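You operate a simulated robot arm through the tools that you are given. There is no shell and no other tool.

The job below is to be done with a simulated robot arm. You get a single attempt, and the scene is never put back.

## Task
Check the two strips on the glass: holes go to REJECT, solid to PASS. Then switch the light off.
Fine: light on and dimmer at 4 for the check, dimmer left at 4; the blue knob stays on DAY.
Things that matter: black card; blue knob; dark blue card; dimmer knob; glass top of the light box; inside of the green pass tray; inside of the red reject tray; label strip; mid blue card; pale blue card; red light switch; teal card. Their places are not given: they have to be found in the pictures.

Only the result counts: the job must be done as asked and must still hold three seconds after the hand-in. Knocking over, shifting, dropping, spilling or breaking anything else fails it.

## Robot
A 6-joint arm with a two-finger parallel gripper, fixed in place. Base frame: the origin is at the foot of the arm, x ahead of it, y to its left, z up; the work surface is at about z = 940. Units: mm, degrees, N and s.
With the tool pointing down near the work surface it reaches from about 300 to 660 mm from the base axis. Its first joint turns from -115.0 to 115.0 degrees. Payload 3.43 kg.
The TCP is the grasp point between the finger pads, 34 mm short of the fingertips. In the tool frame z runs along the fingers and y along their closing line. Largest opening 128 mm; finger width 24, thickness 12; the body of the gripper, 48 by 130 mm, starts 96 mm behind the TCP.
Orientation is that of the tool frame in the base frame, as a unit quaternion [x, y, z, w]. With the fingers straight down and closing along the base's y, the tool's x points along the base's -x, its y along +y and its z along -z.

## Interface
- The arm moves only by the tool apply_moves. Its argument "rows" is a list of rows, each a list of 7 numbers: the shift along the base's x, y, z in mm, then the turn, a rotation vector about the base's x, y, z in degrees, then the opening, from 0 (shut) to 1 (fully open). In form: [[dx, dy, dz, wx, wy, wz, grip], ...]. A call has 1 to 20 rows; each row is the pose to reach, as a shift and turn from the pose commanded when the call began. Each row takes 0.2 s and may step no farther than 50 mm and 8.6 degrees from the row before; otherwise, or with a gripper value out of range, the whole call is refused. A pose out of reach is approached as far as the arm can. The call stops where the force on the tool passes 50 N (or 10 N more than at its start, if that is more) or the arm is blocked; 0.2 s more then pass. Each finger travels about 153 mm/s and halts on what it meets, pressing with about 38 N; the grip force reading is that of the motor and also rises with nothing between the fingers. The clock runs only during rows and for 0.2 s after the last one: add rows that repeat a pose to give the fingers time. The reply holds the time, the measured pose of the TCP, the force on the tool along the base axes, the opening and the grip force, in the units named above and with some noise, with the torque about the TCP (base axes, N m) and any sound that the robot's microphone picked up, and new pictures: "views" is both (left out), scene, wrist or none.
- Cameras (640 x 400 px; columns grow to the right, rows downward): "scene" is fixed at [218.8, -500.9, 1665.3]; the picture's right is [0.66, -0.76, 0.00], its down [-0.66, -0.58, -0.48] and it looks along [0.36, 0.31, -0.88] (base axes); focal length 374 px, centre (320, 200). "wrist" rides on the gripper at [76, -11, -160] in the tool frame; the picture's right is [0.15, 0.99, 0.00], its down [-0.88, 0.13, -0.46] and it looks along [-0.45, 0.07, 0.89] (tool axes); focal length 234 px, centre (320, 200).
- slide_trunk(by): slides the trunk up (or, below 0, down) by that many mm; the arm rides with it, the base frame stays. It gives what a move gives, with no picture.
- locate(camera, pixels): for up to 12 pixels [column, row] of the newest picture of that camera ("zoom" is the newest enlarged one), the place [x, y, z] in the base frame of the surface seen there, good to about 3 mm. No time passes.
- zoom(camera, box): a new picture of the part [left, top, right, bottom] of that camera's present view, enlarged. No time passes.
- sign_off(): hands the job in; it is judged then, once.

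Open the gripper and draw the arm clear of the work before you hand the job in, unless the task says otherwise.

The tools are called after "Emit:" by a JSON object that holds its "op" and its "data". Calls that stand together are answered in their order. apply_moves: Moves the arm, as the interface text tells. Its arguments: {"type":"object","properties":{"rows":{"type":"array","items":{"type":"array","items":{"type":"number"}}},"views":{"type":"string","enum":["both","scene","wrist","none"]}},"required":["rows"]} The other tools are called the same way: slide_trunk (by) slides the trunk up or down; locate (camera, pixels) gives the place of the surface under pixels of a picture; zoom (camera, box) takes an enlarged picture of a part of a camera's view; sign_off () hands the job in.

At the start:

```text
t: 0.0
tool_pos: [482.0, -166.9, 1214.1]
tool_rot: [0.0, 1.0, 0.0, 0.0]
contact_force: [-1.0, 0.1, 0.4]
ft_torque: [0.01, -0.01, 0.01]
gripper_width: 128.0
finger_force: 0.0
trunk travel left (down, up): [-925.0, 65.0]
```

scene: 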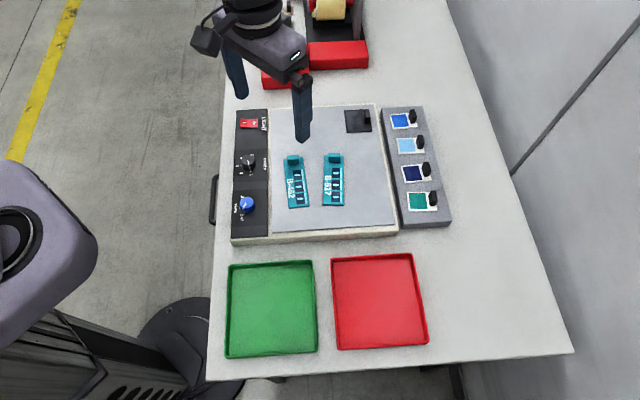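
wrist: 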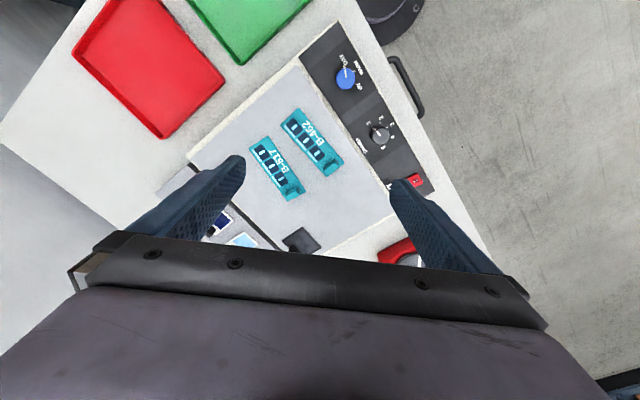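

The scene shows the light box with two teal strips near (297,181) and (334,180), the control panel left at (250,170), and cards on the right. I zoom in on these parts to read the labels.

Emit:
{"op": "zoom", "data": {"camera": "scene", "box": [225, 100, 305, 240]}}

Emit:
{"op": "zoom", "data": {"camera": "scene", "box": [270, 140, 360, 220]}}

Emit:
{"op": "zoom", "data": {"camera": "scene", "box": [335, 90, 465, 240]}}

Emit:
{"op": "zoom", "data": {"camera": "wrist", "box": [290, 10, 450, 200]}}

Emit:
{"op": "zoom", "data": {"camera": "wrist", "box": [240, 90, 360, 210]}}

```text
2.86 times, centred on (265, 170) of scene
```

zoom: 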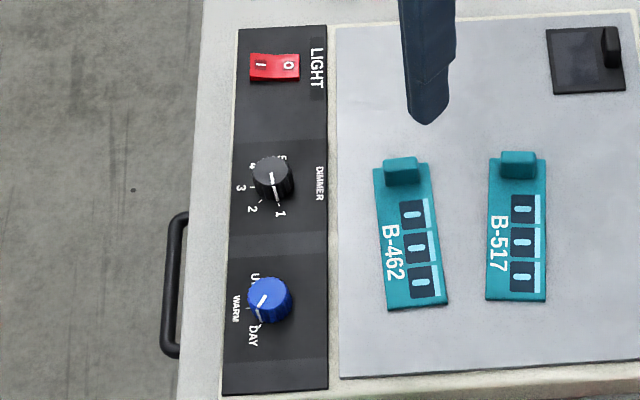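

```text
5.00 times, centred on (315, 180) of scene
```

zoom: 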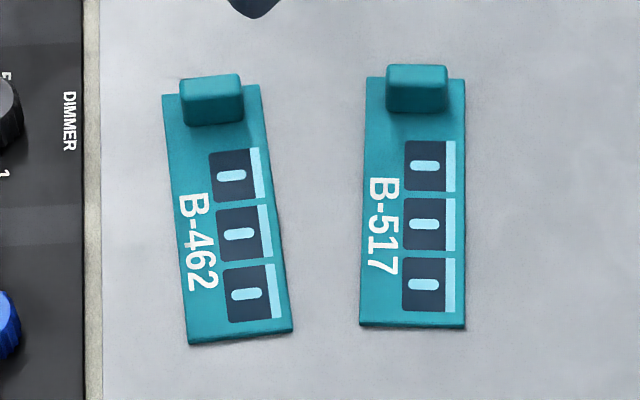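

```text
2.67 times, centred on (400, 165) of scene
```

zoom: 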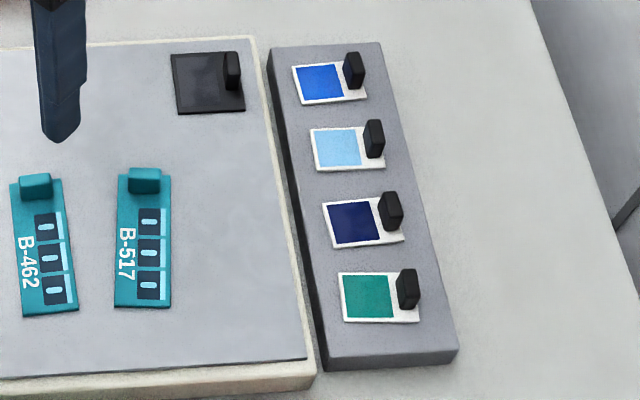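

```text
2.11 times, centred on (370, 105) of wrist
```

zoom: 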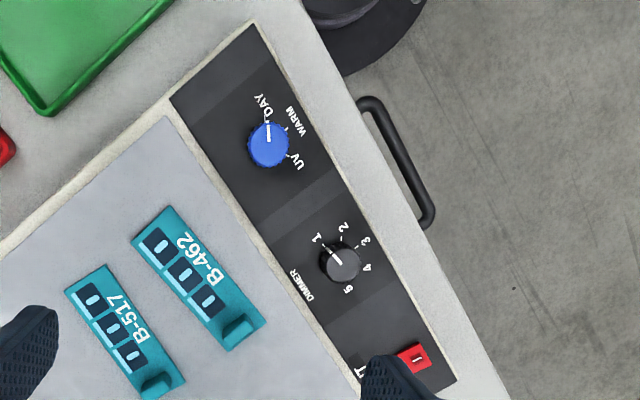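

```text
3.33 times, centred on (300, 150) of wrist
```

zoom: 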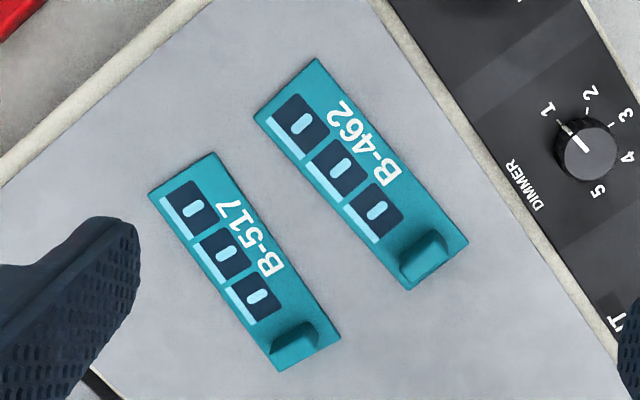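

The dimmer pointer is at 1, the blue knob is at DAY, and the red rocker is near (250,123) in the scene picture. I locate the controls, strips, and trays.

Emit:
{"op": "locate", "data": {"camera": "scene", "pixels": [[244, 123], [256, 123], [250, 123], [248, 162], [247, 204], [240, 180], [229, 267], [315, 262], [316, 352], [226, 356], [272, 308], [380, 300]]}}

Emit:
{"op": "locate", "data": {"camera": "scene", "pixels": [[332, 257], [413, 254], [428, 343], [335, 349], [293, 159], [334, 157], [287, 160], [306, 207], [325, 205], [343, 206], [310, 180], [358, 120]]}}

Emit:
{"op": "zoom", "data": {"camera": "scene", "box": [232, 105, 282, 137]}}

Emit:
{"op": "zoom", "data": {"camera": "scene", "box": [220, 140, 280, 180]}}

```text
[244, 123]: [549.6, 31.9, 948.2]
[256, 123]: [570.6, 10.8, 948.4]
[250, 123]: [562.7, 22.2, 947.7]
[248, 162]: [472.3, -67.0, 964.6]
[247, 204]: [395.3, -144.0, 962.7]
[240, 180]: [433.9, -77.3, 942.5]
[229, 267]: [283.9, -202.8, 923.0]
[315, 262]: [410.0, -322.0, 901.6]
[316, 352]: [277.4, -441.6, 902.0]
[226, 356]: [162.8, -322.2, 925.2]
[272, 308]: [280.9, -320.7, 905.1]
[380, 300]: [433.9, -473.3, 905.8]
```

```text
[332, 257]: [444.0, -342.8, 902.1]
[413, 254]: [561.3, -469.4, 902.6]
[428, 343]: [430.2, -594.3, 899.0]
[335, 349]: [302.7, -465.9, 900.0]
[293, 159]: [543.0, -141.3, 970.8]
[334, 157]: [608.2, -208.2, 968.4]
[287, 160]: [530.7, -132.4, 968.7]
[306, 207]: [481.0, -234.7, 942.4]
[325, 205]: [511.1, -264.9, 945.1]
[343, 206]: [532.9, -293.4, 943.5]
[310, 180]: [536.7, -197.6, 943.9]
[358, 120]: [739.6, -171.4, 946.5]
```

```text
12.50 times, centred on (257, 121) of scene
```

zoom: 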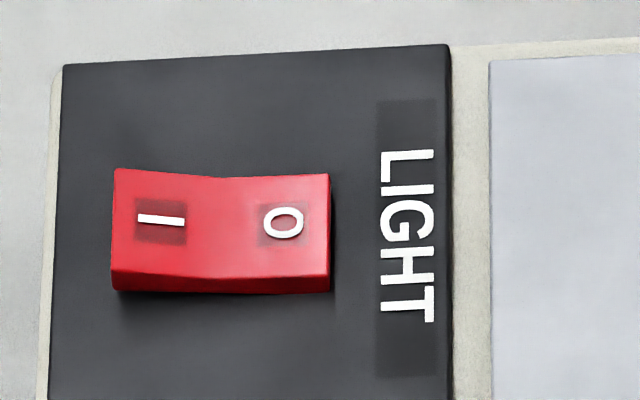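

```text
10.00 times, centred on (250, 160) of scene
```

zoom: 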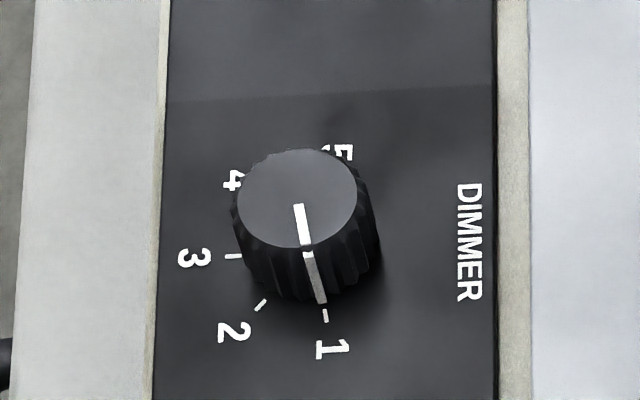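

The rocker sits near (560,22), with the I end toward +y. Before moving there I check the objects at the top of the scene, around (270,80), (338,50) and (330,10), for clearance.

Emit:
{"op": "locate", "data": {"camera": "scene", "pixels": [[268, 80], [285, 82], [338, 48], [310, 60], [365, 60], [328, 8], [312, 25], [355, 20], [300, 80], [290, 10]]}}

Emit:
{"op": "locate", "data": {"camera": "wrist", "pixels": [[417, 181], [380, 133], [345, 77], [397, 250], [410, 262], [329, 162], [290, 188], [300, 240], [306, 120], [266, 145]]}}

Emit:
{"op": "zoom", "data": {"camera": "scene", "box": [200, 0, 400, 110]}}

```text
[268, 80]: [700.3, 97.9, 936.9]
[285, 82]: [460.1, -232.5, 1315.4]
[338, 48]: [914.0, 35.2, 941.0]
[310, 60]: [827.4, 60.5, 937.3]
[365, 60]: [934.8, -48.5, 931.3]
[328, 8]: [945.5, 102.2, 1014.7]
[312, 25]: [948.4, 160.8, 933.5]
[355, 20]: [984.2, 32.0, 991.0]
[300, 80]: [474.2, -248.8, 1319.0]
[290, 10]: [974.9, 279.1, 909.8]
```

```text
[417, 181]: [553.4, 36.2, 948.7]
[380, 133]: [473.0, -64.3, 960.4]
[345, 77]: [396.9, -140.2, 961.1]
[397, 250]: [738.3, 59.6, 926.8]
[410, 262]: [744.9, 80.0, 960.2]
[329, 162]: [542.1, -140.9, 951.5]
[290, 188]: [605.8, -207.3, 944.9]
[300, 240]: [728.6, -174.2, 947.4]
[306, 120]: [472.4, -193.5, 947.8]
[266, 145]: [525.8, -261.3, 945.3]
```

```text
3.20 times, centred on (300, 55) of scene
```

zoom: 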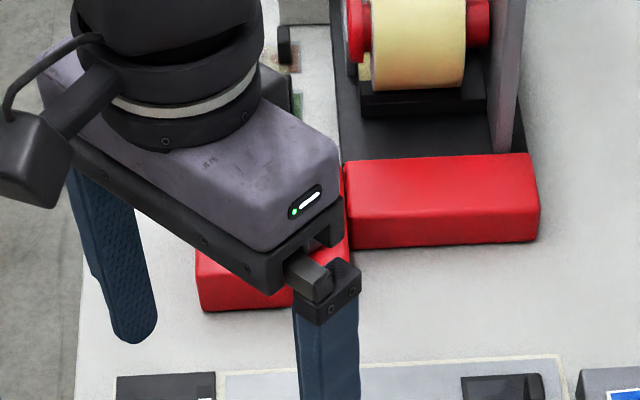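

Obstacles near the rocker are all at x > 700 and low, so the way is clear. I move above the rocker at about (557,27), with the fingers still open, for a close look.

Emit:
{"op": "apply_moves", "data": {"rows": [[12, 32, -20, 0, 0, 0, 1], [24, 64, -40, 0, 0, 0, 1], [36, 96, -60, 0, 0, 0, 1], [48, 128, -80, 0, 0, 0, 1], [60, 160, -100, 0, 0, 0, 1], [75, 194, -124, 0, 0, 0, 1], [75, 194, -124, 0, 0, 0, 1]]}}

```text
t: 1.6
tool_pos: [553.7, 28.6, 1090.1]
tool_rot: [0.001, 1.0, 0.0, 0.001]
contact_force: [0.0, 0.7, -0.7]
ft_torque: [0.0, 0.01, 0.0]
gripper_width: 127.8
finger_force: 0.0
trunk travel left (down, up): [-925.0, 65.0]
```

scene: 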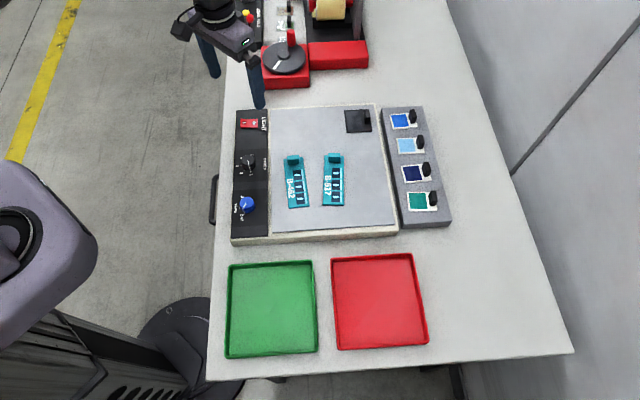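
wrist: 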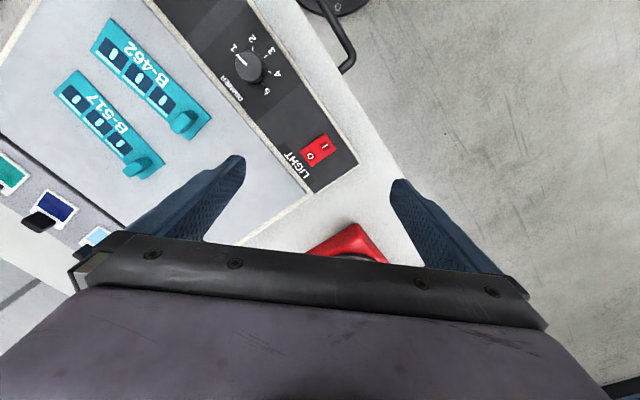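

The rocker is now at about (318,150) in the wrist view, with O at (311,155) and I at (325,146). I zoom in and locate it.

Emit:
{"op": "zoom", "data": {"camera": "wrist", "box": [220, 20, 380, 200]}}

Emit:
{"op": "locate", "data": {"camera": "wrist", "pixels": [[311, 155], [325, 146], [318, 150], [319, 136], [335, 147], [302, 155], [317, 166], [350, 245], [248, 66]]}}

Emit:
{"op": "locate", "data": {"camera": "scene", "pixels": [[286, 55], [291, 33], [270, 60], [283, 10], [243, 123], [257, 123], [284, 88]]}}

```text
2.22 times, centred on (300, 110) of wrist
```

zoom: 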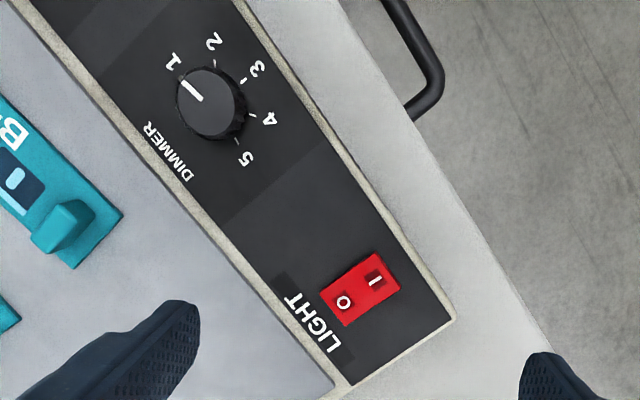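

```text
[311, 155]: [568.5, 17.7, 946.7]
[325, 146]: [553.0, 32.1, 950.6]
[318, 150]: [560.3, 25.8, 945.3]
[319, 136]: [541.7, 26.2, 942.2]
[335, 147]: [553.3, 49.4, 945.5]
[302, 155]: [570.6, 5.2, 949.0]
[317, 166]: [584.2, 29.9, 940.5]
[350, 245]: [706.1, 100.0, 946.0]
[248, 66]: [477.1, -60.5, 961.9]
```

```text
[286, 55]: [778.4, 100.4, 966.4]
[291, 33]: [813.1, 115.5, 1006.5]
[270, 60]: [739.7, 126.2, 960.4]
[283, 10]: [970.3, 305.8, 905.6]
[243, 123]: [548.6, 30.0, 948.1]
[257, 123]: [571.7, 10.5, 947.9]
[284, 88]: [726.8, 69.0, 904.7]
```

The rocker centre is near (561,23), top about 949, and I want to press the I half near (551,33). I close the fingers, turn 45° to line up with the rocker and descend to about 17 mm above it.

Emit:
{"op": "apply_moves", "data": {"rows": [[-1, 1, 0, 0, 0, 7.5, 0.6], [-2, 2, -10, 0, 0, 15, 0.3], [-4, 4, -25, 0, 0, 22.5, 0], [-5, 5, -40, 0, 0, 30, 0], [-6, 6, -60, 0, 0, 37.5, 0], [-6.6, 6.5, -80, 0, 0, 45, 0], [-6.6, 6.5, -90, 0, 0, 45, 0], [-6.6, 6.5, -90, 0, 0, 45, 0], [-6.6, 6.5, -90, 0, 0, 45, 0]]}}

```text
t: 3.6
tool_pos: [549.5, 33.7, 1001.8]
tool_rot: [-0.382, 0.924, 0.0, -0.001]
contact_force: [0.2, 0.0, 0.5]
ft_torque: [0.02, -0.04, -0.01]
gripper_width: 0.0
finger_force: 33.4
trunk travel left (down, up): [-925.0, 65.0]
```

scene: 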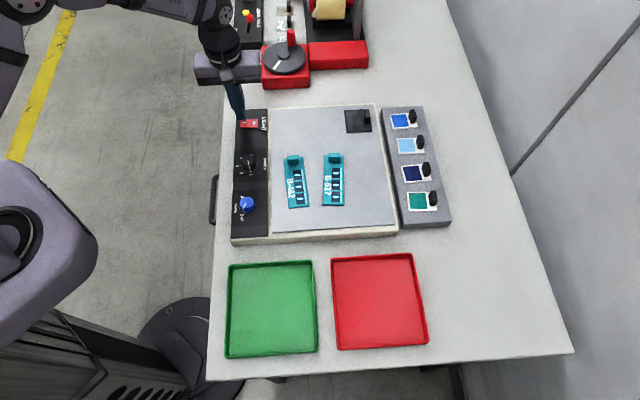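
wrist: 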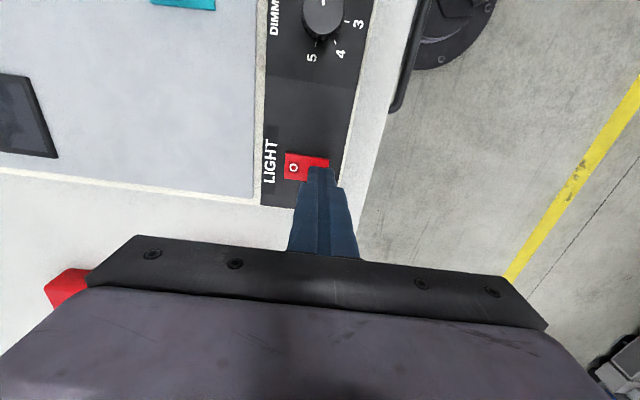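

The closed tips are over the I half at (320,165). I press down in small steps and will back up on contact.

Emit:
{"op": "apply_moves", "data": {"rows": [[0, 0, -6, 0, 0, 0, 0], [0, 0, -12, 0, 0, 0, 0], [0, 0, -15, 0, 0, 0, 0], [0, 0, -17, 0, 0, 0, 0], [0, 0, -19, 0, 0, 0, 0], [0, 0, -20, 0, 0, 0, 0]]}}

```text
t: 5.0
tool_pos: [550.3, 35.1, 981.4]
tool_rot: [-0.383, 0.924, -0.001, 0.002]
contact_force: [-0.6, 5.1, 11.3]
ft_torque: [0.08, -0.05, 0.04]
gripper_width: 0.0
finger_force: 33.4
trunk travel left (down, up): [-925.0, 65.0]
heard: click
```

scene: 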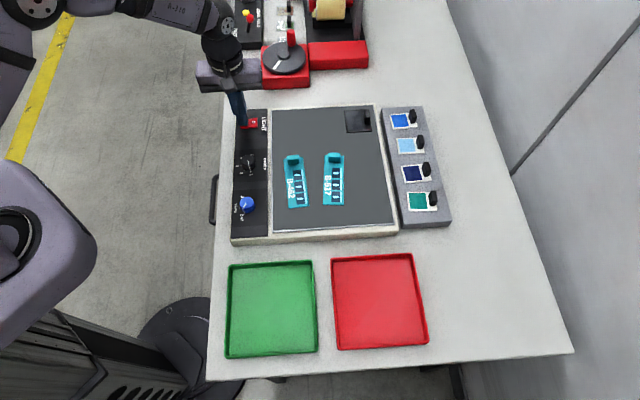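
wrist: 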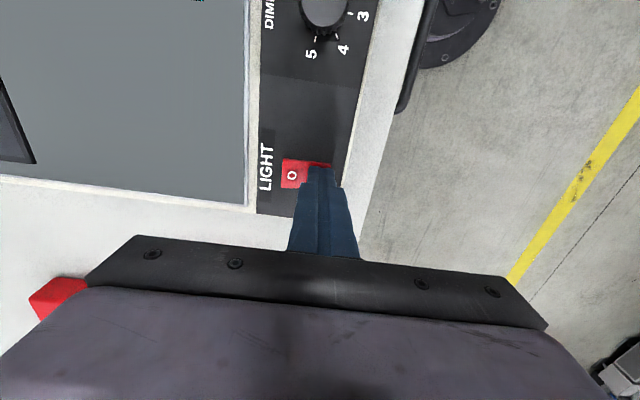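

A click was heard and the glass tone changed, so the light is on. I rise and go above the dimmer at about (474,-64), opening the fingers part way.

Emit:
{"op": "apply_moves", "data": {"rows": [[0, 0, 30, 0, 0, 0, 0], [0, 0, 70, 0, 0, 0, 0], [-20, -25, 90, 0, 0, 0, 0.3], [-45, -55, 100, 0, 0, 0, 0.7], [-70, -88, 100, 0, 0, 0, 0.8], [-76.4, -97.6, 100, 0, 0, 0, 0.8], [-76.4, -97.6, 100, 0, 0, 0, 0.8]]}}

```text
t: 6.6
tool_pos: [474.8, -64.4, 1075.9]
tool_rot: [-0.383, 0.924, 0.0, 0.0]
contact_force: [0.4, -0.5, 0.6]
ft_torque: [0.01, -0.01, 0.0]
gripper_width: 102.4
finger_force: 0.1
trunk travel left (down, up): [-925.0, 65.0]
```

scene: 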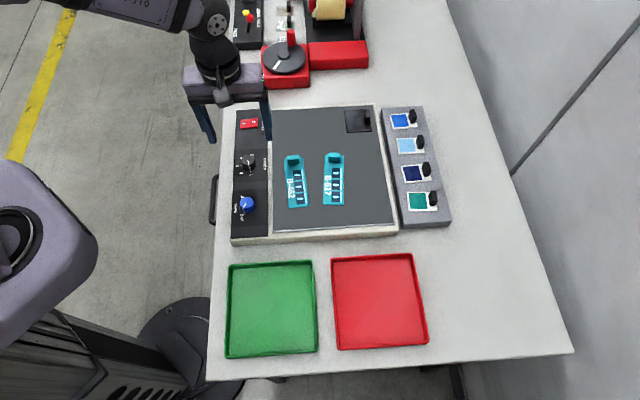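
wrist: 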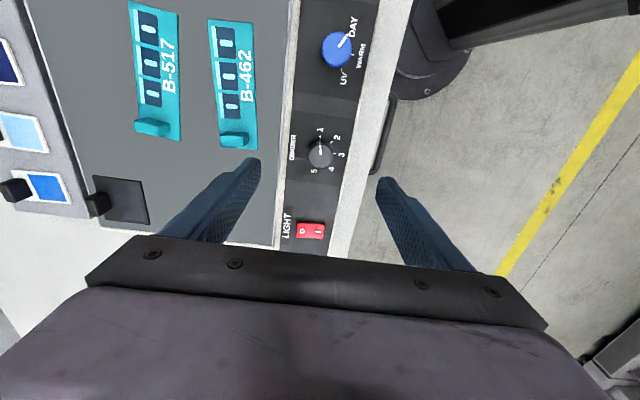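

I'm above the dimmer at (320,155). I zoom to measure its centre and the scale angles.

Emit:
{"op": "zoom", "data": {"camera": "wrist", "box": [270, 115, 370, 195]}}

Emit:
{"op": "locate", "data": {"camera": "wrist", "pixels": [[320, 156], [312, 156], [328, 156], [320, 148], [320, 163], [337, 31]]}}

Emit:
{"op": "zoom", "data": {"camera": "wrist", "box": [120, 0, 280, 160]}}

Emit:
{"op": "zoom", "data": {"camera": "scene", "box": [270, 140, 360, 220]}}

```text
5.00 times, centred on (320, 155) of wrist
```

zoom: 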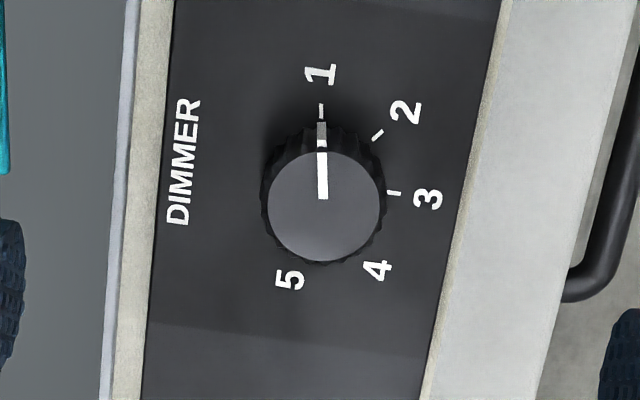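

```text
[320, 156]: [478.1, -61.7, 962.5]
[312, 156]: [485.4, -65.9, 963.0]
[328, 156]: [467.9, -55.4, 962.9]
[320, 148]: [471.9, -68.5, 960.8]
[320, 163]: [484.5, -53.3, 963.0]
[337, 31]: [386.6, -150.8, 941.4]
```

```text
2.50 times, centred on (200, 80) of wrist
```

zoom: 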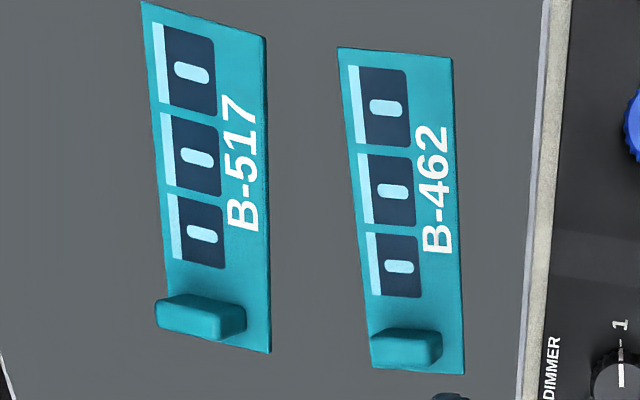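

```text
5.00 times, centred on (315, 180) of scene
```

zoom: 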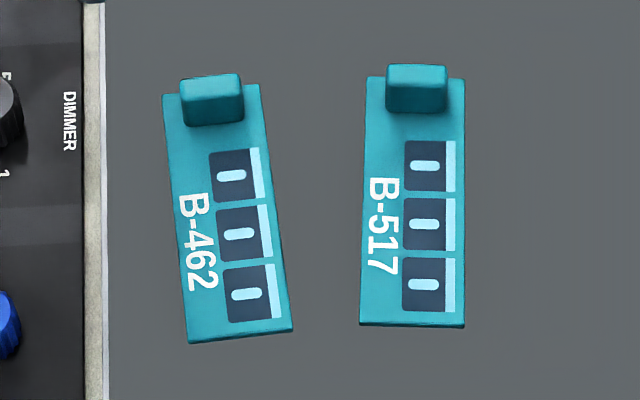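

Fitting the labels, the dimmer axis is about (476,-60), with steps of roughly 50° clockwise from 1 to 5. I yaw +30° more, descend around the knob and grip it.

Emit:
{"op": "apply_moves", "data": {"rows": [[1, 2, -10, 0, 0, 7.5, 0.6], [1.8, 3.5, -20, 0, 0, 15, 0.5], [1.8, 3.5, -30, 0, 0, 22.5, 0.5], [1.8, 3.5, -50, 0, 0, 30, 0.5], [1.8, 3.5, -75, 0, 0, 30, 0.5], [1.8, 3.5, -90, 0, 0, 30, 0.5], [1.8, 3.5, -97, 0, 0, 30, 0.5], [1.8, 3.5, -97, 0, 0, 30, 0.5]]}}

```text
t: 8.4
tool_pos: [475.5, -60.7, 982.7]
tool_rot: [-0.608, 0.794, -0.001, 0.0]
contact_force: [-0.1, -0.4, -2.1]
ft_torque: [-0.02, 0.01, -0.03]
gripper_width: 64.1
finger_force: 0.1
trunk travel left (down, up): [-925.0, 65.0]
```

scene: 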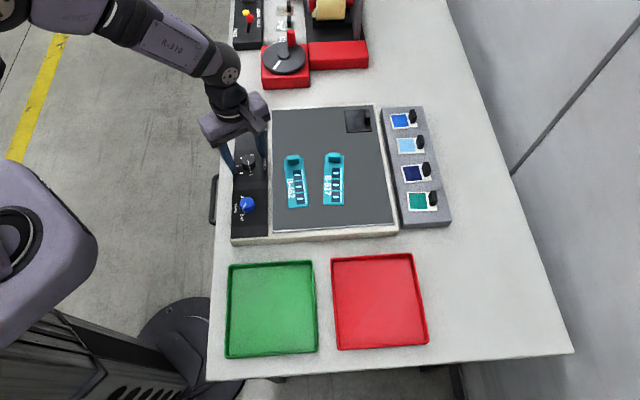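
wrist: 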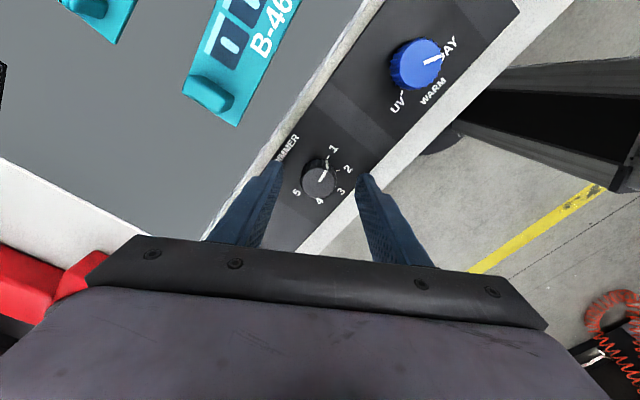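

The fingers straddle the knob at (320,178). I close on it gently and let it settle.

Emit:
{"op": "apply_moves", "data": {"rows": [[0, 0, 0, 0, 0, 0, 0.3], [0, 0, 0, 0, 0, 0, 0.2], [0, 0, 0, 0, 0, 0, 0.18], [0, 0, 0, 0, 0, 0, 0.18]]}}

```text
t: 9.4
tool_pos: [477.4, -60.3, 983.5]
tool_rot: [-0.609, 0.793, -0.001, 0.0]
contact_force: [5.5, -0.4, 1.4]
ft_torque: [0.05, -0.02, -0.05]
gripper_width: 29.5
finger_force: 45.2
trunk travel left (down, up): [-925.0, 65.0]
```

scene: 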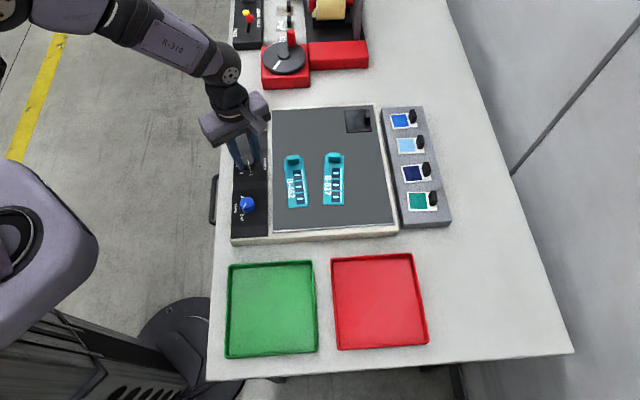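
wrist: 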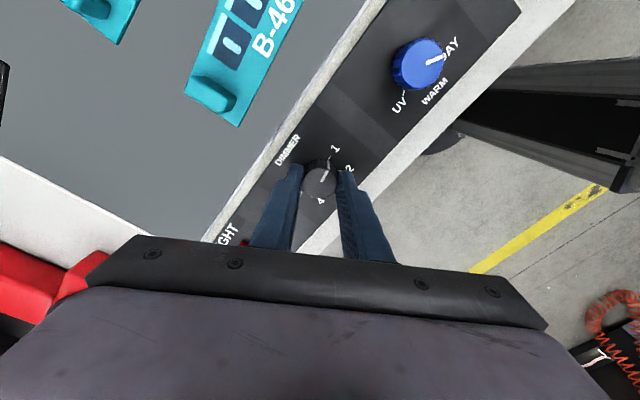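

The grip holds at 29.5 mm with little side force. I turn clockwise 50° (one step toward 2) and check.

Emit:
{"op": "apply_moves", "data": {"rows": [[0, 0, 0, 0, 0, -7, 0.18], [0, 0, 0, 0, 0, -14, 0.18], [0, 0, 0, 0, 0, -21, 0.18], [0, 0, 0, 0, 0, -28, 0.18], [0, 0, 0, 0, 0, -35, 0.18], [0, 0, 0, 0, 0, -42, 0.18], [0, 0, 0, 0, 0, -50, 0.18]]}}

```text
t: 11.0
tool_pos: [475.9, -60.8, 983.3]
tool_rot: [-0.216, 0.976, 0.001, 0.0]
contact_force: [-0.5, -5.8, 9.5]
ft_torque: [-0.35, -0.44, -0.02]
gripper_width: 29.6
finger_force: 44.8
trunk travel left (down, up): [-925.0, 65.0]
```

scene: 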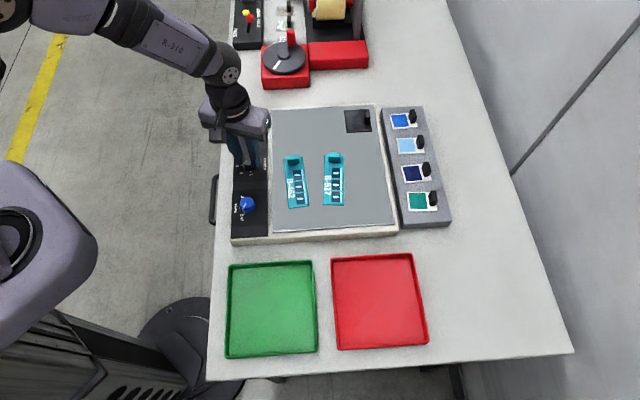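
wrist: 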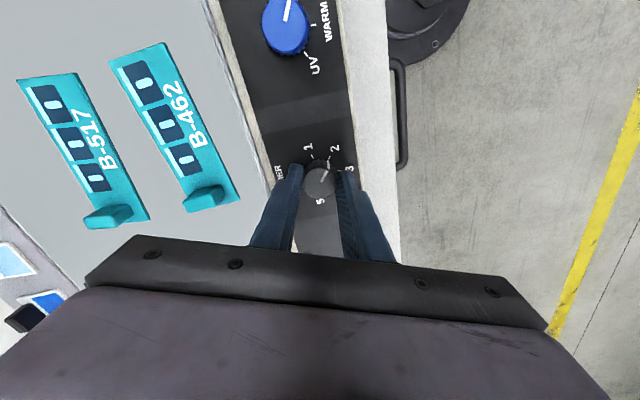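

The glass got brighter and the pointer now aims at 2, so the knob turns with the grip. I turn another 100° clockwise to reach 4.

Emit:
{"op": "apply_moves", "data": {"rows": [[0, 0, 0, 0, 0, -7, 0.18], [0, 0, 0, 0, 0, -14, 0.18], [0, 0, 0, 0, 0, -21, 0.18], [0, 0, 0, 0, 0, -28, 0.18], [0, 0, 0, 0, 0, -35, 0.18], [0, 0, 0, 0, 0, -42, 0.18], [0, 0, 0, 0, 0, -50, 0.18], [0, 0, 0, 0, 0, -57, 0.18], [0, 0, 0, 0, 0, -64, 0.18], [0, 0, 0, 0, 0, -71, 0.18], [0, 0, 0, 0, 0, -78, 0.18], [0, 0, 0, 0, 0, -85, 0.18], [0, 0, 0, 0, 0, -92, 0.18], [0, 0, 0, 0, 0, -99, 0.18]]}}

```text
t: 14.0
tool_pos: [477.7, -59.5, 982.7]
tool_rot: [0.602, 0.798, 0.001, 0.0]
contact_force: [5.4, 3.5, 4.2]
ft_torque: [1.15, 0.49, -0.03]
gripper_width: 29.2
finger_force: 44.5
trunk travel left (down, up): [-925.0, 65.0]
```

scene: 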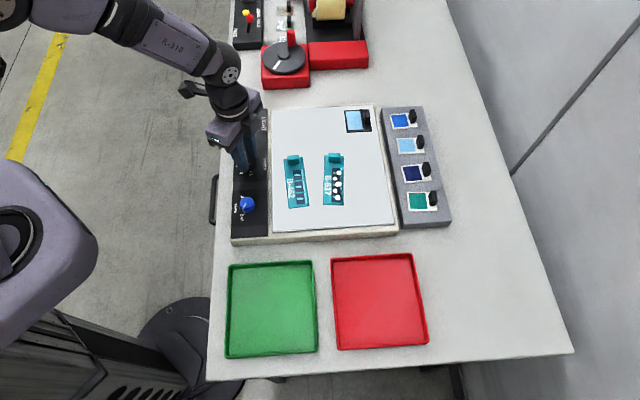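
wrist: 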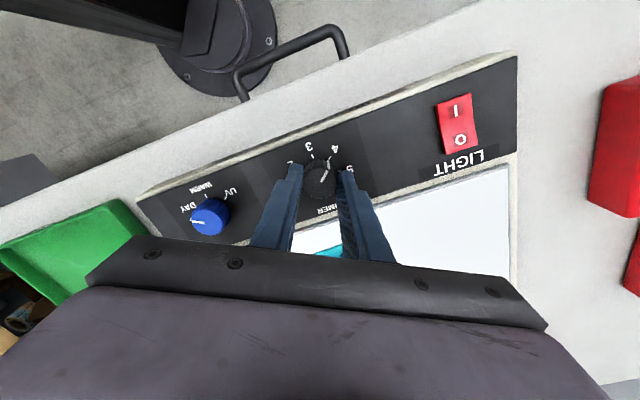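

The glass is bright now and strip B-517 shows bright spots. I zoom on the strips and the dimmer before letting go.

Emit:
{"op": "zoom", "data": {"camera": "scene", "box": [270, 140, 360, 220]}}

Emit:
{"op": "zoom", "data": {"camera": "wrist", "box": [270, 130, 370, 210]}}

Emit:
{"op": "zoom", "data": {"camera": "scene", "box": [335, 95, 455, 215]}}

```text
5.00 times, centred on (315, 180) of scene
```

zoom: 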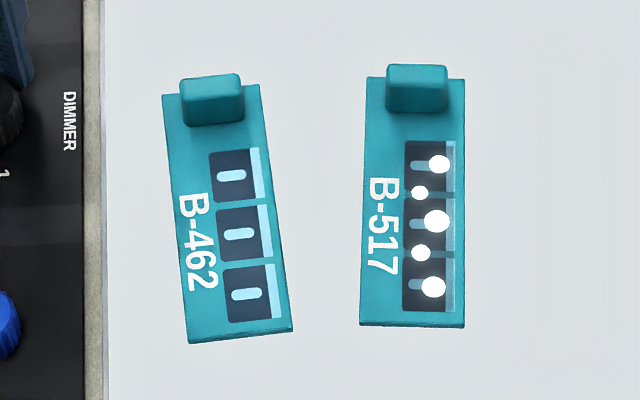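

```text
5.00 times, centred on (320, 170) of wrist
```

zoom: 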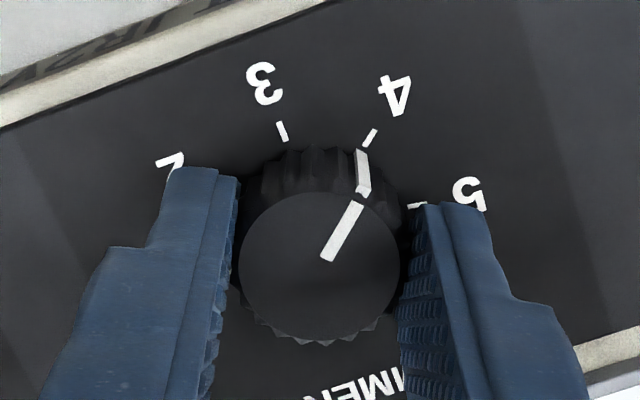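

```text
3.33 times, centred on (395, 155) of scene
```

zoom: 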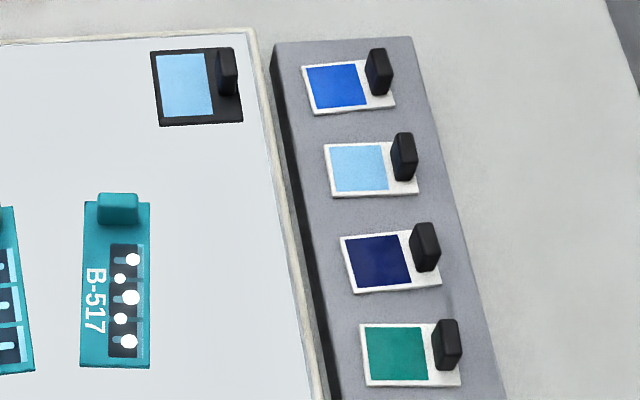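

B-517 clearly shows bright round holes, B-462 is solid, and the dimmer pointer sits at the 4 tick. I open the fingers and rise to verify the dimmer angle.

Emit:
{"op": "apply_moves", "data": {"rows": [[0, 0, 0, 0, 0, 0, 0.35], [0, 0, 0, 0, 0, 0, 0.5], [0, 0, 0, 0, 0, 0, 0.5], [0, 0, 30, 0, 0, 0, 0.5], [0, 0, 70, 0, 0, 7, 0.5], [0, 0, 100, 0, 0, 14, 0.5], [0, 0, 100, 0, 0, 21, 0.6], [0, 0, 100, 0, 0, 29, 0.8], [0, 0, 100, 0, 0, 29, 0.8]]}}

```text
t: 16.0
tool_pos: [476.1, -58.5, 1082.6]
tool_rot: [0.382, 0.924, 0.0, 0.0]
contact_force: [-0.4, 0.2, -0.4]
ft_torque: [-0.01, 0.02, -0.03]
gripper_width: 102.6
finger_force: 0.1
trunk travel left (down, up): [-925.0, 65.0]
```

scene: 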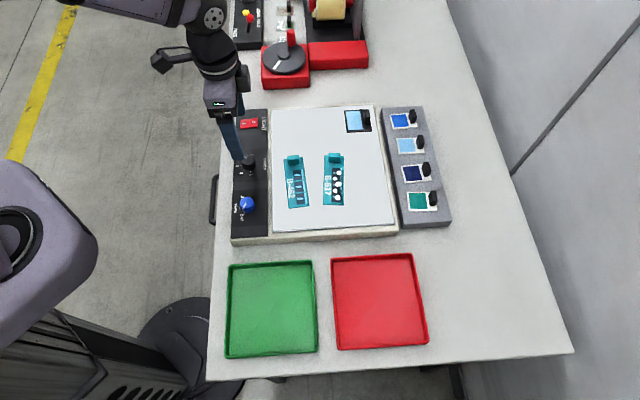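
wrist: 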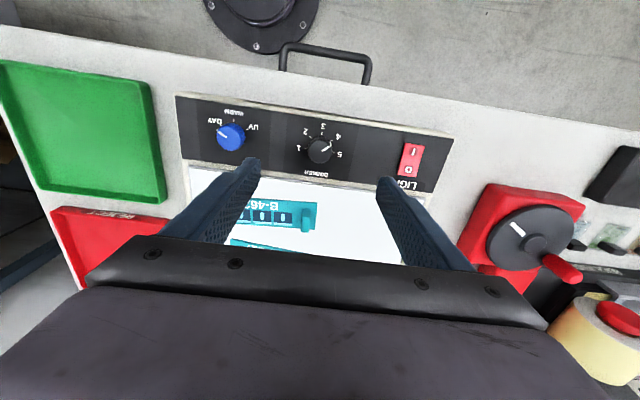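

I zoom on the dimmer at (320,150) and the blue knob at (230,135) to check their settings, and locate the strips' tabs in the scene view.

Emit:
{"op": "zoom", "data": {"camera": "wrist", "box": [280, 110, 360, 180]}}

Emit:
{"op": "zoom", "data": {"camera": "wrist", "box": [190, 100, 290, 160]}}

Emit:
{"op": "zoom", "data": {"camera": "scene", "box": [275, 145, 325, 215]}}

Emit:
{"op": "locate", "data": {"camera": "scene", "pixels": [[286, 162], [300, 160], [293, 158], [293, 163], [295, 169], [326, 157], [342, 157], [334, 155], [334, 160], [334, 167], [288, 208], [308, 206]]}}

```text
5.71 times, centred on (320, 145) of wrist
```

zoom: 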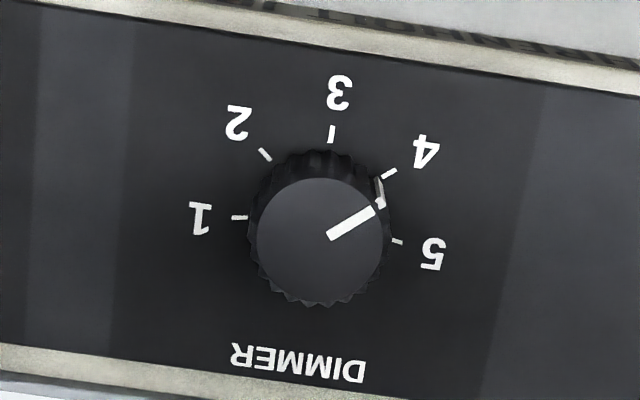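

```text
6.40 times, centred on (240, 130) of wrist
```

zoom: 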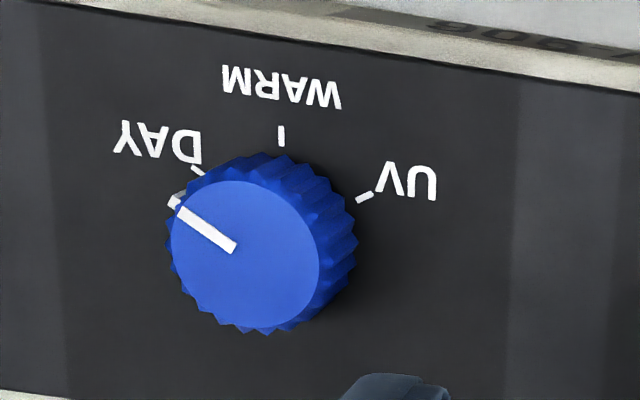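

```text
5.71 times, centred on (300, 180) of scene
```

zoom: 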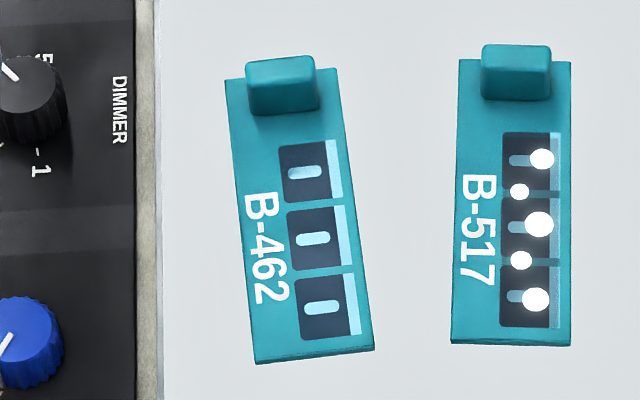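

```text
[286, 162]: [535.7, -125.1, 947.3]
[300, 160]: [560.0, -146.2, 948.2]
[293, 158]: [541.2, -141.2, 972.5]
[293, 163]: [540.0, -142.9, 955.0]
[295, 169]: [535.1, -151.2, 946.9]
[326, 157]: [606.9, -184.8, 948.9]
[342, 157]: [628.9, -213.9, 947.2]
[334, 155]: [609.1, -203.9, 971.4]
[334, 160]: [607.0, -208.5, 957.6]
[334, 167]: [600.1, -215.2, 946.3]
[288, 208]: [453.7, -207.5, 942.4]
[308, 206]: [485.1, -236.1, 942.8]
```

The dimmer is on 4 and the blue knob is still on DAY. I move above B-462's tab at about (541,-141), with the closing line along the strip.

Emit:
{"op": "apply_moves", "data": {"rows": [[15, -20, 0, 0, 0, 2.6, 0.8], [35, -45, 0, 0, 0, 2.6, 0.6], [55, -68, 0, 0, 0, 2.6, 0.5], [65.2, -80.5, -10, 0, 0, 2.6, 0.5], [65.2, -80.5, -20, 0, 0, 2.6, 0.5], [65.2, -80.5, -20, 0, 0, 2.6, 0.5]]}}

```text
t: 17.4
tool_pos: [542.0, -140.7, 1060.6]
tool_rot: [0.361, 0.933, 0.001, 0.0]
contact_force: [0.1, 0.5, 0.5]
ft_torque: [-0.01, -0.02, -0.02]
gripper_width: 64.2
finger_force: 0.1
trunk travel left (down, up): [-925.0, 65.0]
```

scene: 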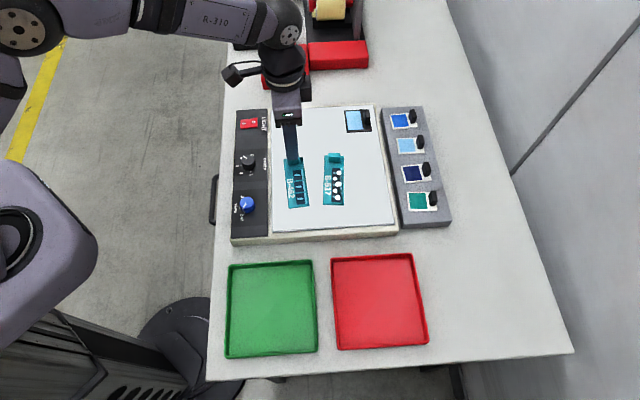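
wrist: 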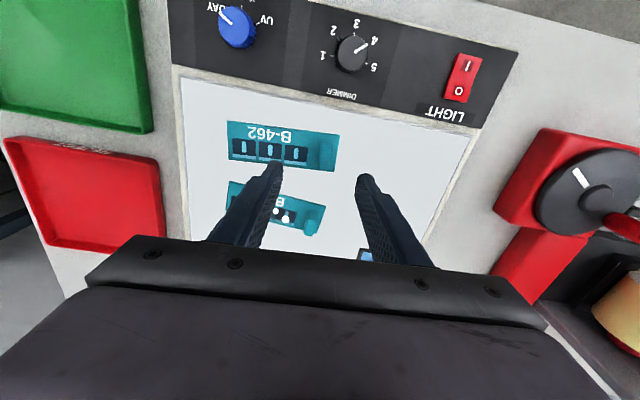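

B-462's tab shows at about (325,152) between the fingers. I zoom in to refine position and alignment.

Emit:
{"op": "zoom", "data": {"camera": "wrist", "box": [220, 110, 360, 200]}}

Emit:
{"op": "locate", "data": {"camera": "wrist", "pixels": [[325, 150], [320, 150], [331, 150], [326, 142], [326, 160], [336, 133], [336, 170], [230, 122], [228, 158], [345, 150]]}}

```text
4.44 times, centred on (290, 155) of wrist
```

zoom: 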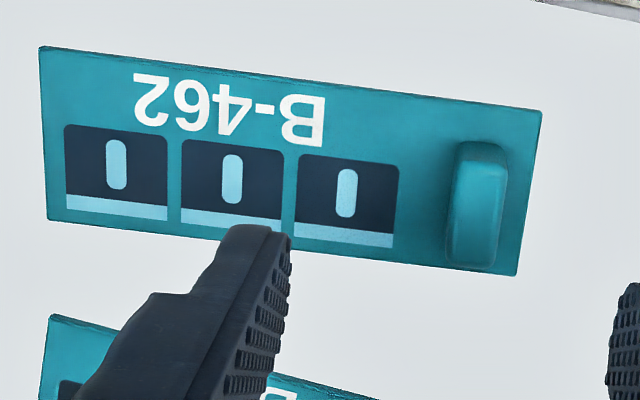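

```text
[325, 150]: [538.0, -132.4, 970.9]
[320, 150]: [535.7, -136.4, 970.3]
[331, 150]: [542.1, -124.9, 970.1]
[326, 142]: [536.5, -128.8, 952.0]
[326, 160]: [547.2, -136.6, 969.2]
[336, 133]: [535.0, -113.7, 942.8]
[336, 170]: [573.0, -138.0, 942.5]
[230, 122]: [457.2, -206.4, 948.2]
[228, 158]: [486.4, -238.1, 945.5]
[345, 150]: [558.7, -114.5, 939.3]
```

The tab centre is about 8 mm along the closing line from the TCP and the strip is roughly 1.5° off. I correct by (+4.5,+6.7), descend to about z 986 and close on the tab.

Emit:
{"op": "apply_moves", "data": {"rows": [[4.5, 6.7, -10, 0, 0, 1.3, 0.45], [4.5, 6.7, -35, 0, 0, 1.3, 0.45], [4.5, 6.7, -60, 0, 0, 1.3, 0.45], [4.5, 6.7, -70, 0, 0, 1.3, 0.45], [4.5, 6.7, -77, 0, 0, 1.3, 0.45], [4.5, 6.7, -77, 0, 0, 1.3, 0.45]]}}

```text
t: 18.8
tool_pos: [546.7, -135.9, 988.3]
tool_rot: [0.351, 0.936, -0.001, 0.001]
contact_force: [0.0, -0.7, -0.7]
ft_torque: [0.02, -0.01, -0.01]
gripper_width: 57.6
finger_force: 0.1
trunk travel left (down, up): [-925.0, 65.0]
```

scene: 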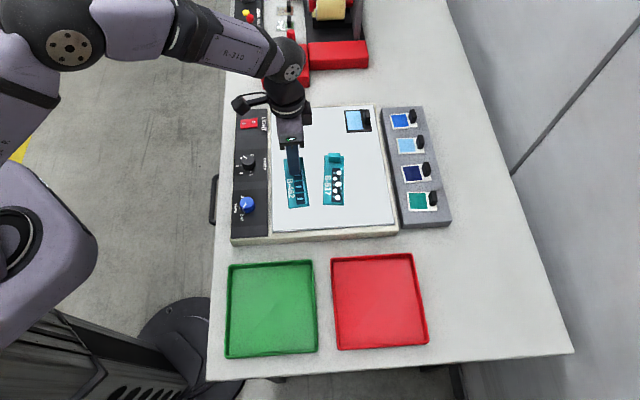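
wrist: 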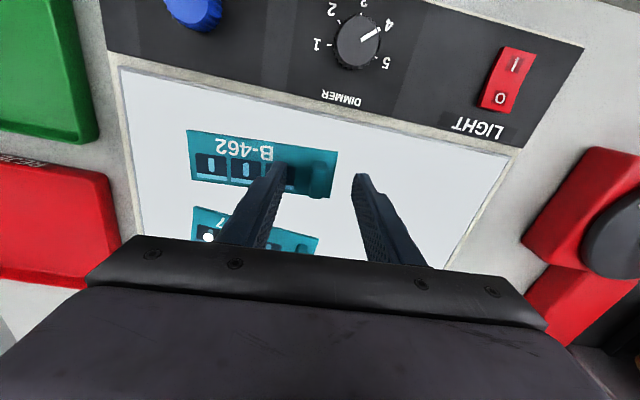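

The tab at (319,180) lies between the tips. I lower 2 mm and close.

Emit:
{"op": "apply_moves", "data": {"rows": [[0, 0, -2, 0, 0, 0, 0.3], [0, 0, -2, 0, 0, 0, 0.15], [0, 0, -2, 0, 0, 0, 0.05], [0, 0, -2, 0, 0, 0, 0.03], [0, 0, -2, 0, 0, 0, 0.03]]}}

```text
t: 20.0
tool_pos: [547.4, -134.9, 985.4]
tool_rot: [0.351, 0.936, 0.0, 0.0]
contact_force: [-0.1, 0.7, 0.4]
ft_torque: [0.03, 0.02, 0.04]
gripper_width: 11.6
finger_force: 37.9
trunk travel left (down, up): [-925.0, 65.0]
```

scene: 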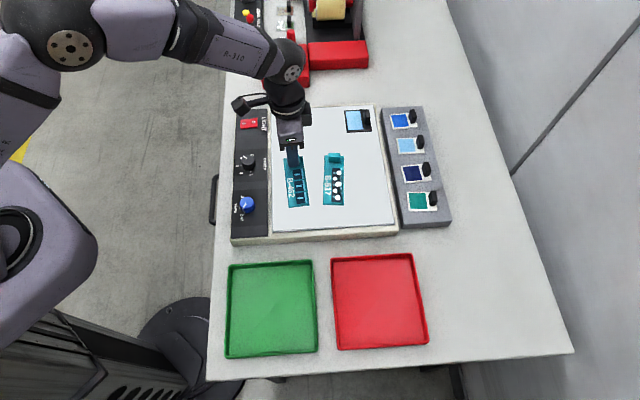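
wrist: 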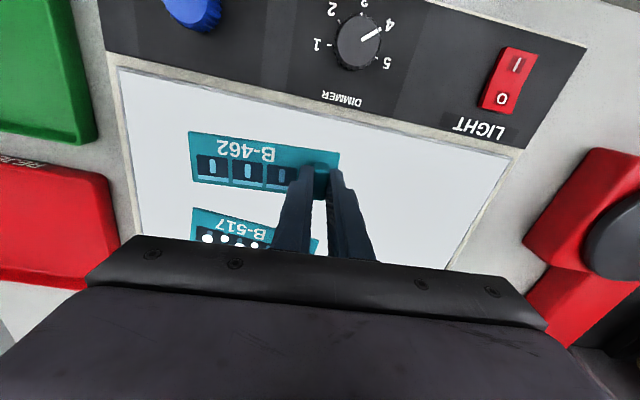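

The tab is held at 11.6 mm. I locate the tray floors while lifting the strip straight up 60 mm.

Emit:
{"op": "apply_moves", "data": {"rows": [[0, 0, 8, 0, 0, 0, 0.03], [0, 0, 25, 0, 0, 0, 0.03], [0, 0, 45, 0, 0, 0, 0.03], [0, 0, 65, 0, 0, 0, 0.03], [0, 0, 65, 0, 0, 0, 0.03]]}}

Emit:
{"op": "locate", "data": {"camera": "scene", "pixels": [[235, 272], [309, 268], [311, 345], [231, 350], [338, 262], [409, 260], [420, 339], [341, 343]]}}

Emit:
{"op": "zoom", "data": {"camera": "scene", "box": [215, 240, 440, 370]}}

```text
t: 21.2
tool_pos: [546.4, -132.8, 1053.0]
tool_rot: [0.351, 0.936, 0.001, 0.0]
contact_force: [0.2, -0.2, -0.1]
ft_torque: [0.04, -0.03, 0.03]
gripper_width: 11.5
finger_force: 37.8
trunk travel left (down, up): [-925.0, 65.0]
```

scene: 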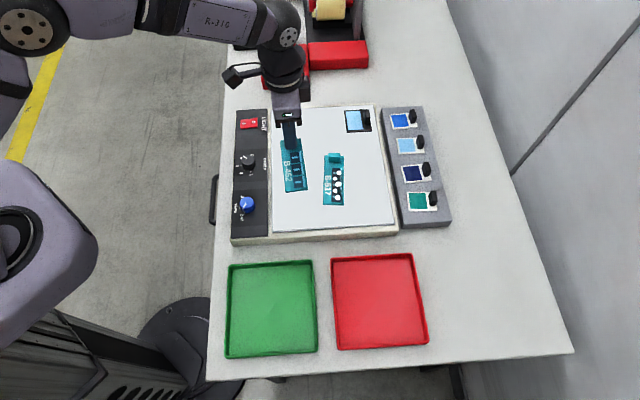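
wrist: 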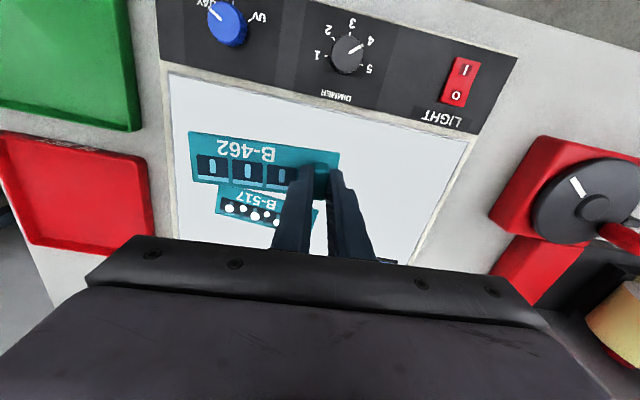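

```text
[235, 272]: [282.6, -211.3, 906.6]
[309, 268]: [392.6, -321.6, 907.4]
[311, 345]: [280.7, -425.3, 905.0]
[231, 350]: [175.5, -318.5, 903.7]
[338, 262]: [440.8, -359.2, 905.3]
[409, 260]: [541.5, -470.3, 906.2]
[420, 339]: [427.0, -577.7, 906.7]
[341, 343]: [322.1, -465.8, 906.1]
```

```text
2.84 times, centred on (328, 305) of scene
```

zoom: 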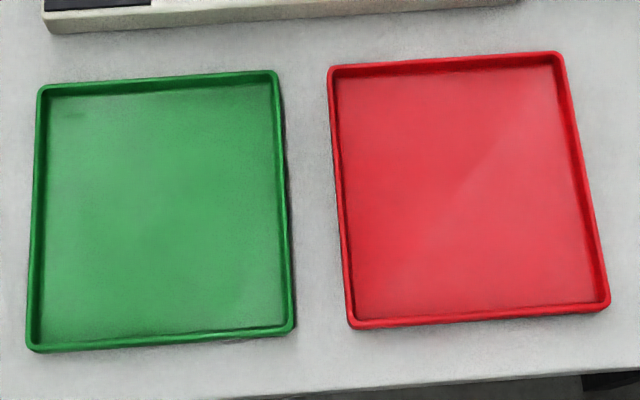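

B-462 is lifted level. The green tray floor centre is about (283,-319); I carry the strip there, turning it along the tray's diagonal (base y), tab at about (283,-268).

Emit:
{"op": "apply_moves", "data": {"rows": [[-20, -10, 5, 0, 0, 4, 0.03], [-50, -26, 5, 0, 0, 8, 0.03], [-85, -44, 5, 0, 0, 13, 0.03], [-120, -62, 5, 0, 0, 18, 0.03], [-155, -80, 5, 0, 0, 24, 0.03], [-190, -98, 5, 0, 0, 30, 0.03], [-225, -116, 5, 0, 0, 35, 0.03], [-250, -128, 5, 0, 0, 39, 0.03], [-262.5, -133.9, 0, 0, 0, 41.1, 0.03], [-262.5, -133.9, 0, 0, 0, 41.1, 0.03], [-262.5, -133.9, 0, 0, 0, 41.1, 0.03]]}}

```text
t: 23.6
tool_pos: [284.8, -268.9, 1048.7]
tool_rot: [0.0, 1.0, -0.001, 0.0]
contact_force: [0.3, -0.8, -0.7]
ft_torque: [0.0, -0.02, 0.0]
gripper_width: 11.5
finger_force: 37.5
trunk travel left (down, up): [-925.0, 65.0]
```

scene: 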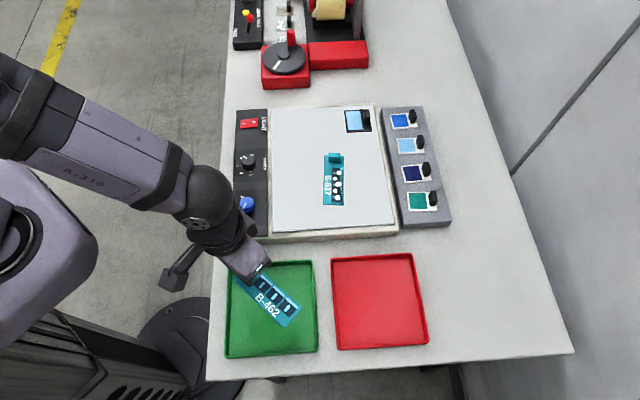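
wrist: 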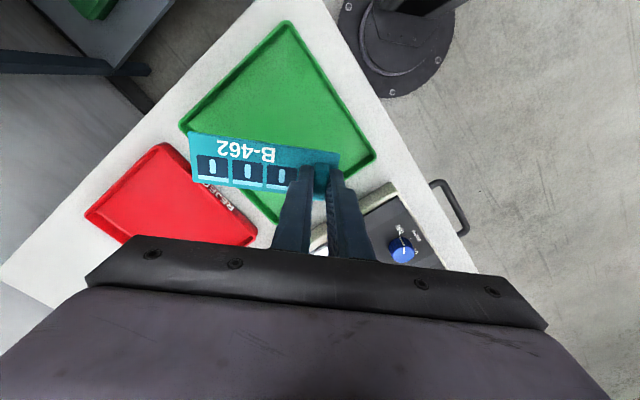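

The strip is above the green tray along its diagonal. I lower it close to the floor, then finely until contact.

Emit:
{"op": "apply_moves", "data": {"rows": [[0, 0, -25, 0, 0, 0, 0.03], [0, 0, -50, 0, 0, 0, 0.03], [0, 0, -75, 0, 0, 0, 0.03], [0, 0, -90, 0, 0, 0, 0.03], [0, 0, -95, 0, 0, 0, 0.03], [0, 0, -95, 0, 0, 0, 0.03]]}}

```text
t: 25.0
tool_pos: [282.8, -267.9, 954.9]
tool_rot: [0.0, 1.0, 0.0, 0.0]
contact_force: [0.5, -0.3, -0.5]
ft_torque: [-0.01, -0.01, -0.01]
gripper_width: 11.8
finger_force: 38.0
trunk travel left (down, up): [-925.0, 65.0]
```

scene: 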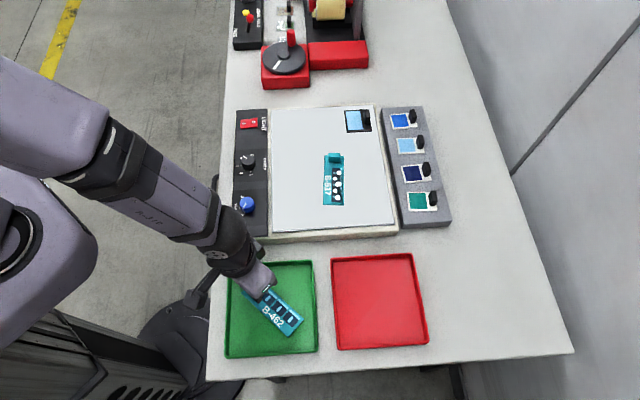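
wrist: 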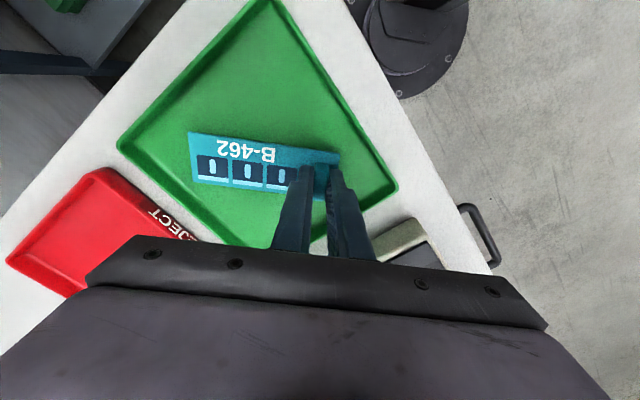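

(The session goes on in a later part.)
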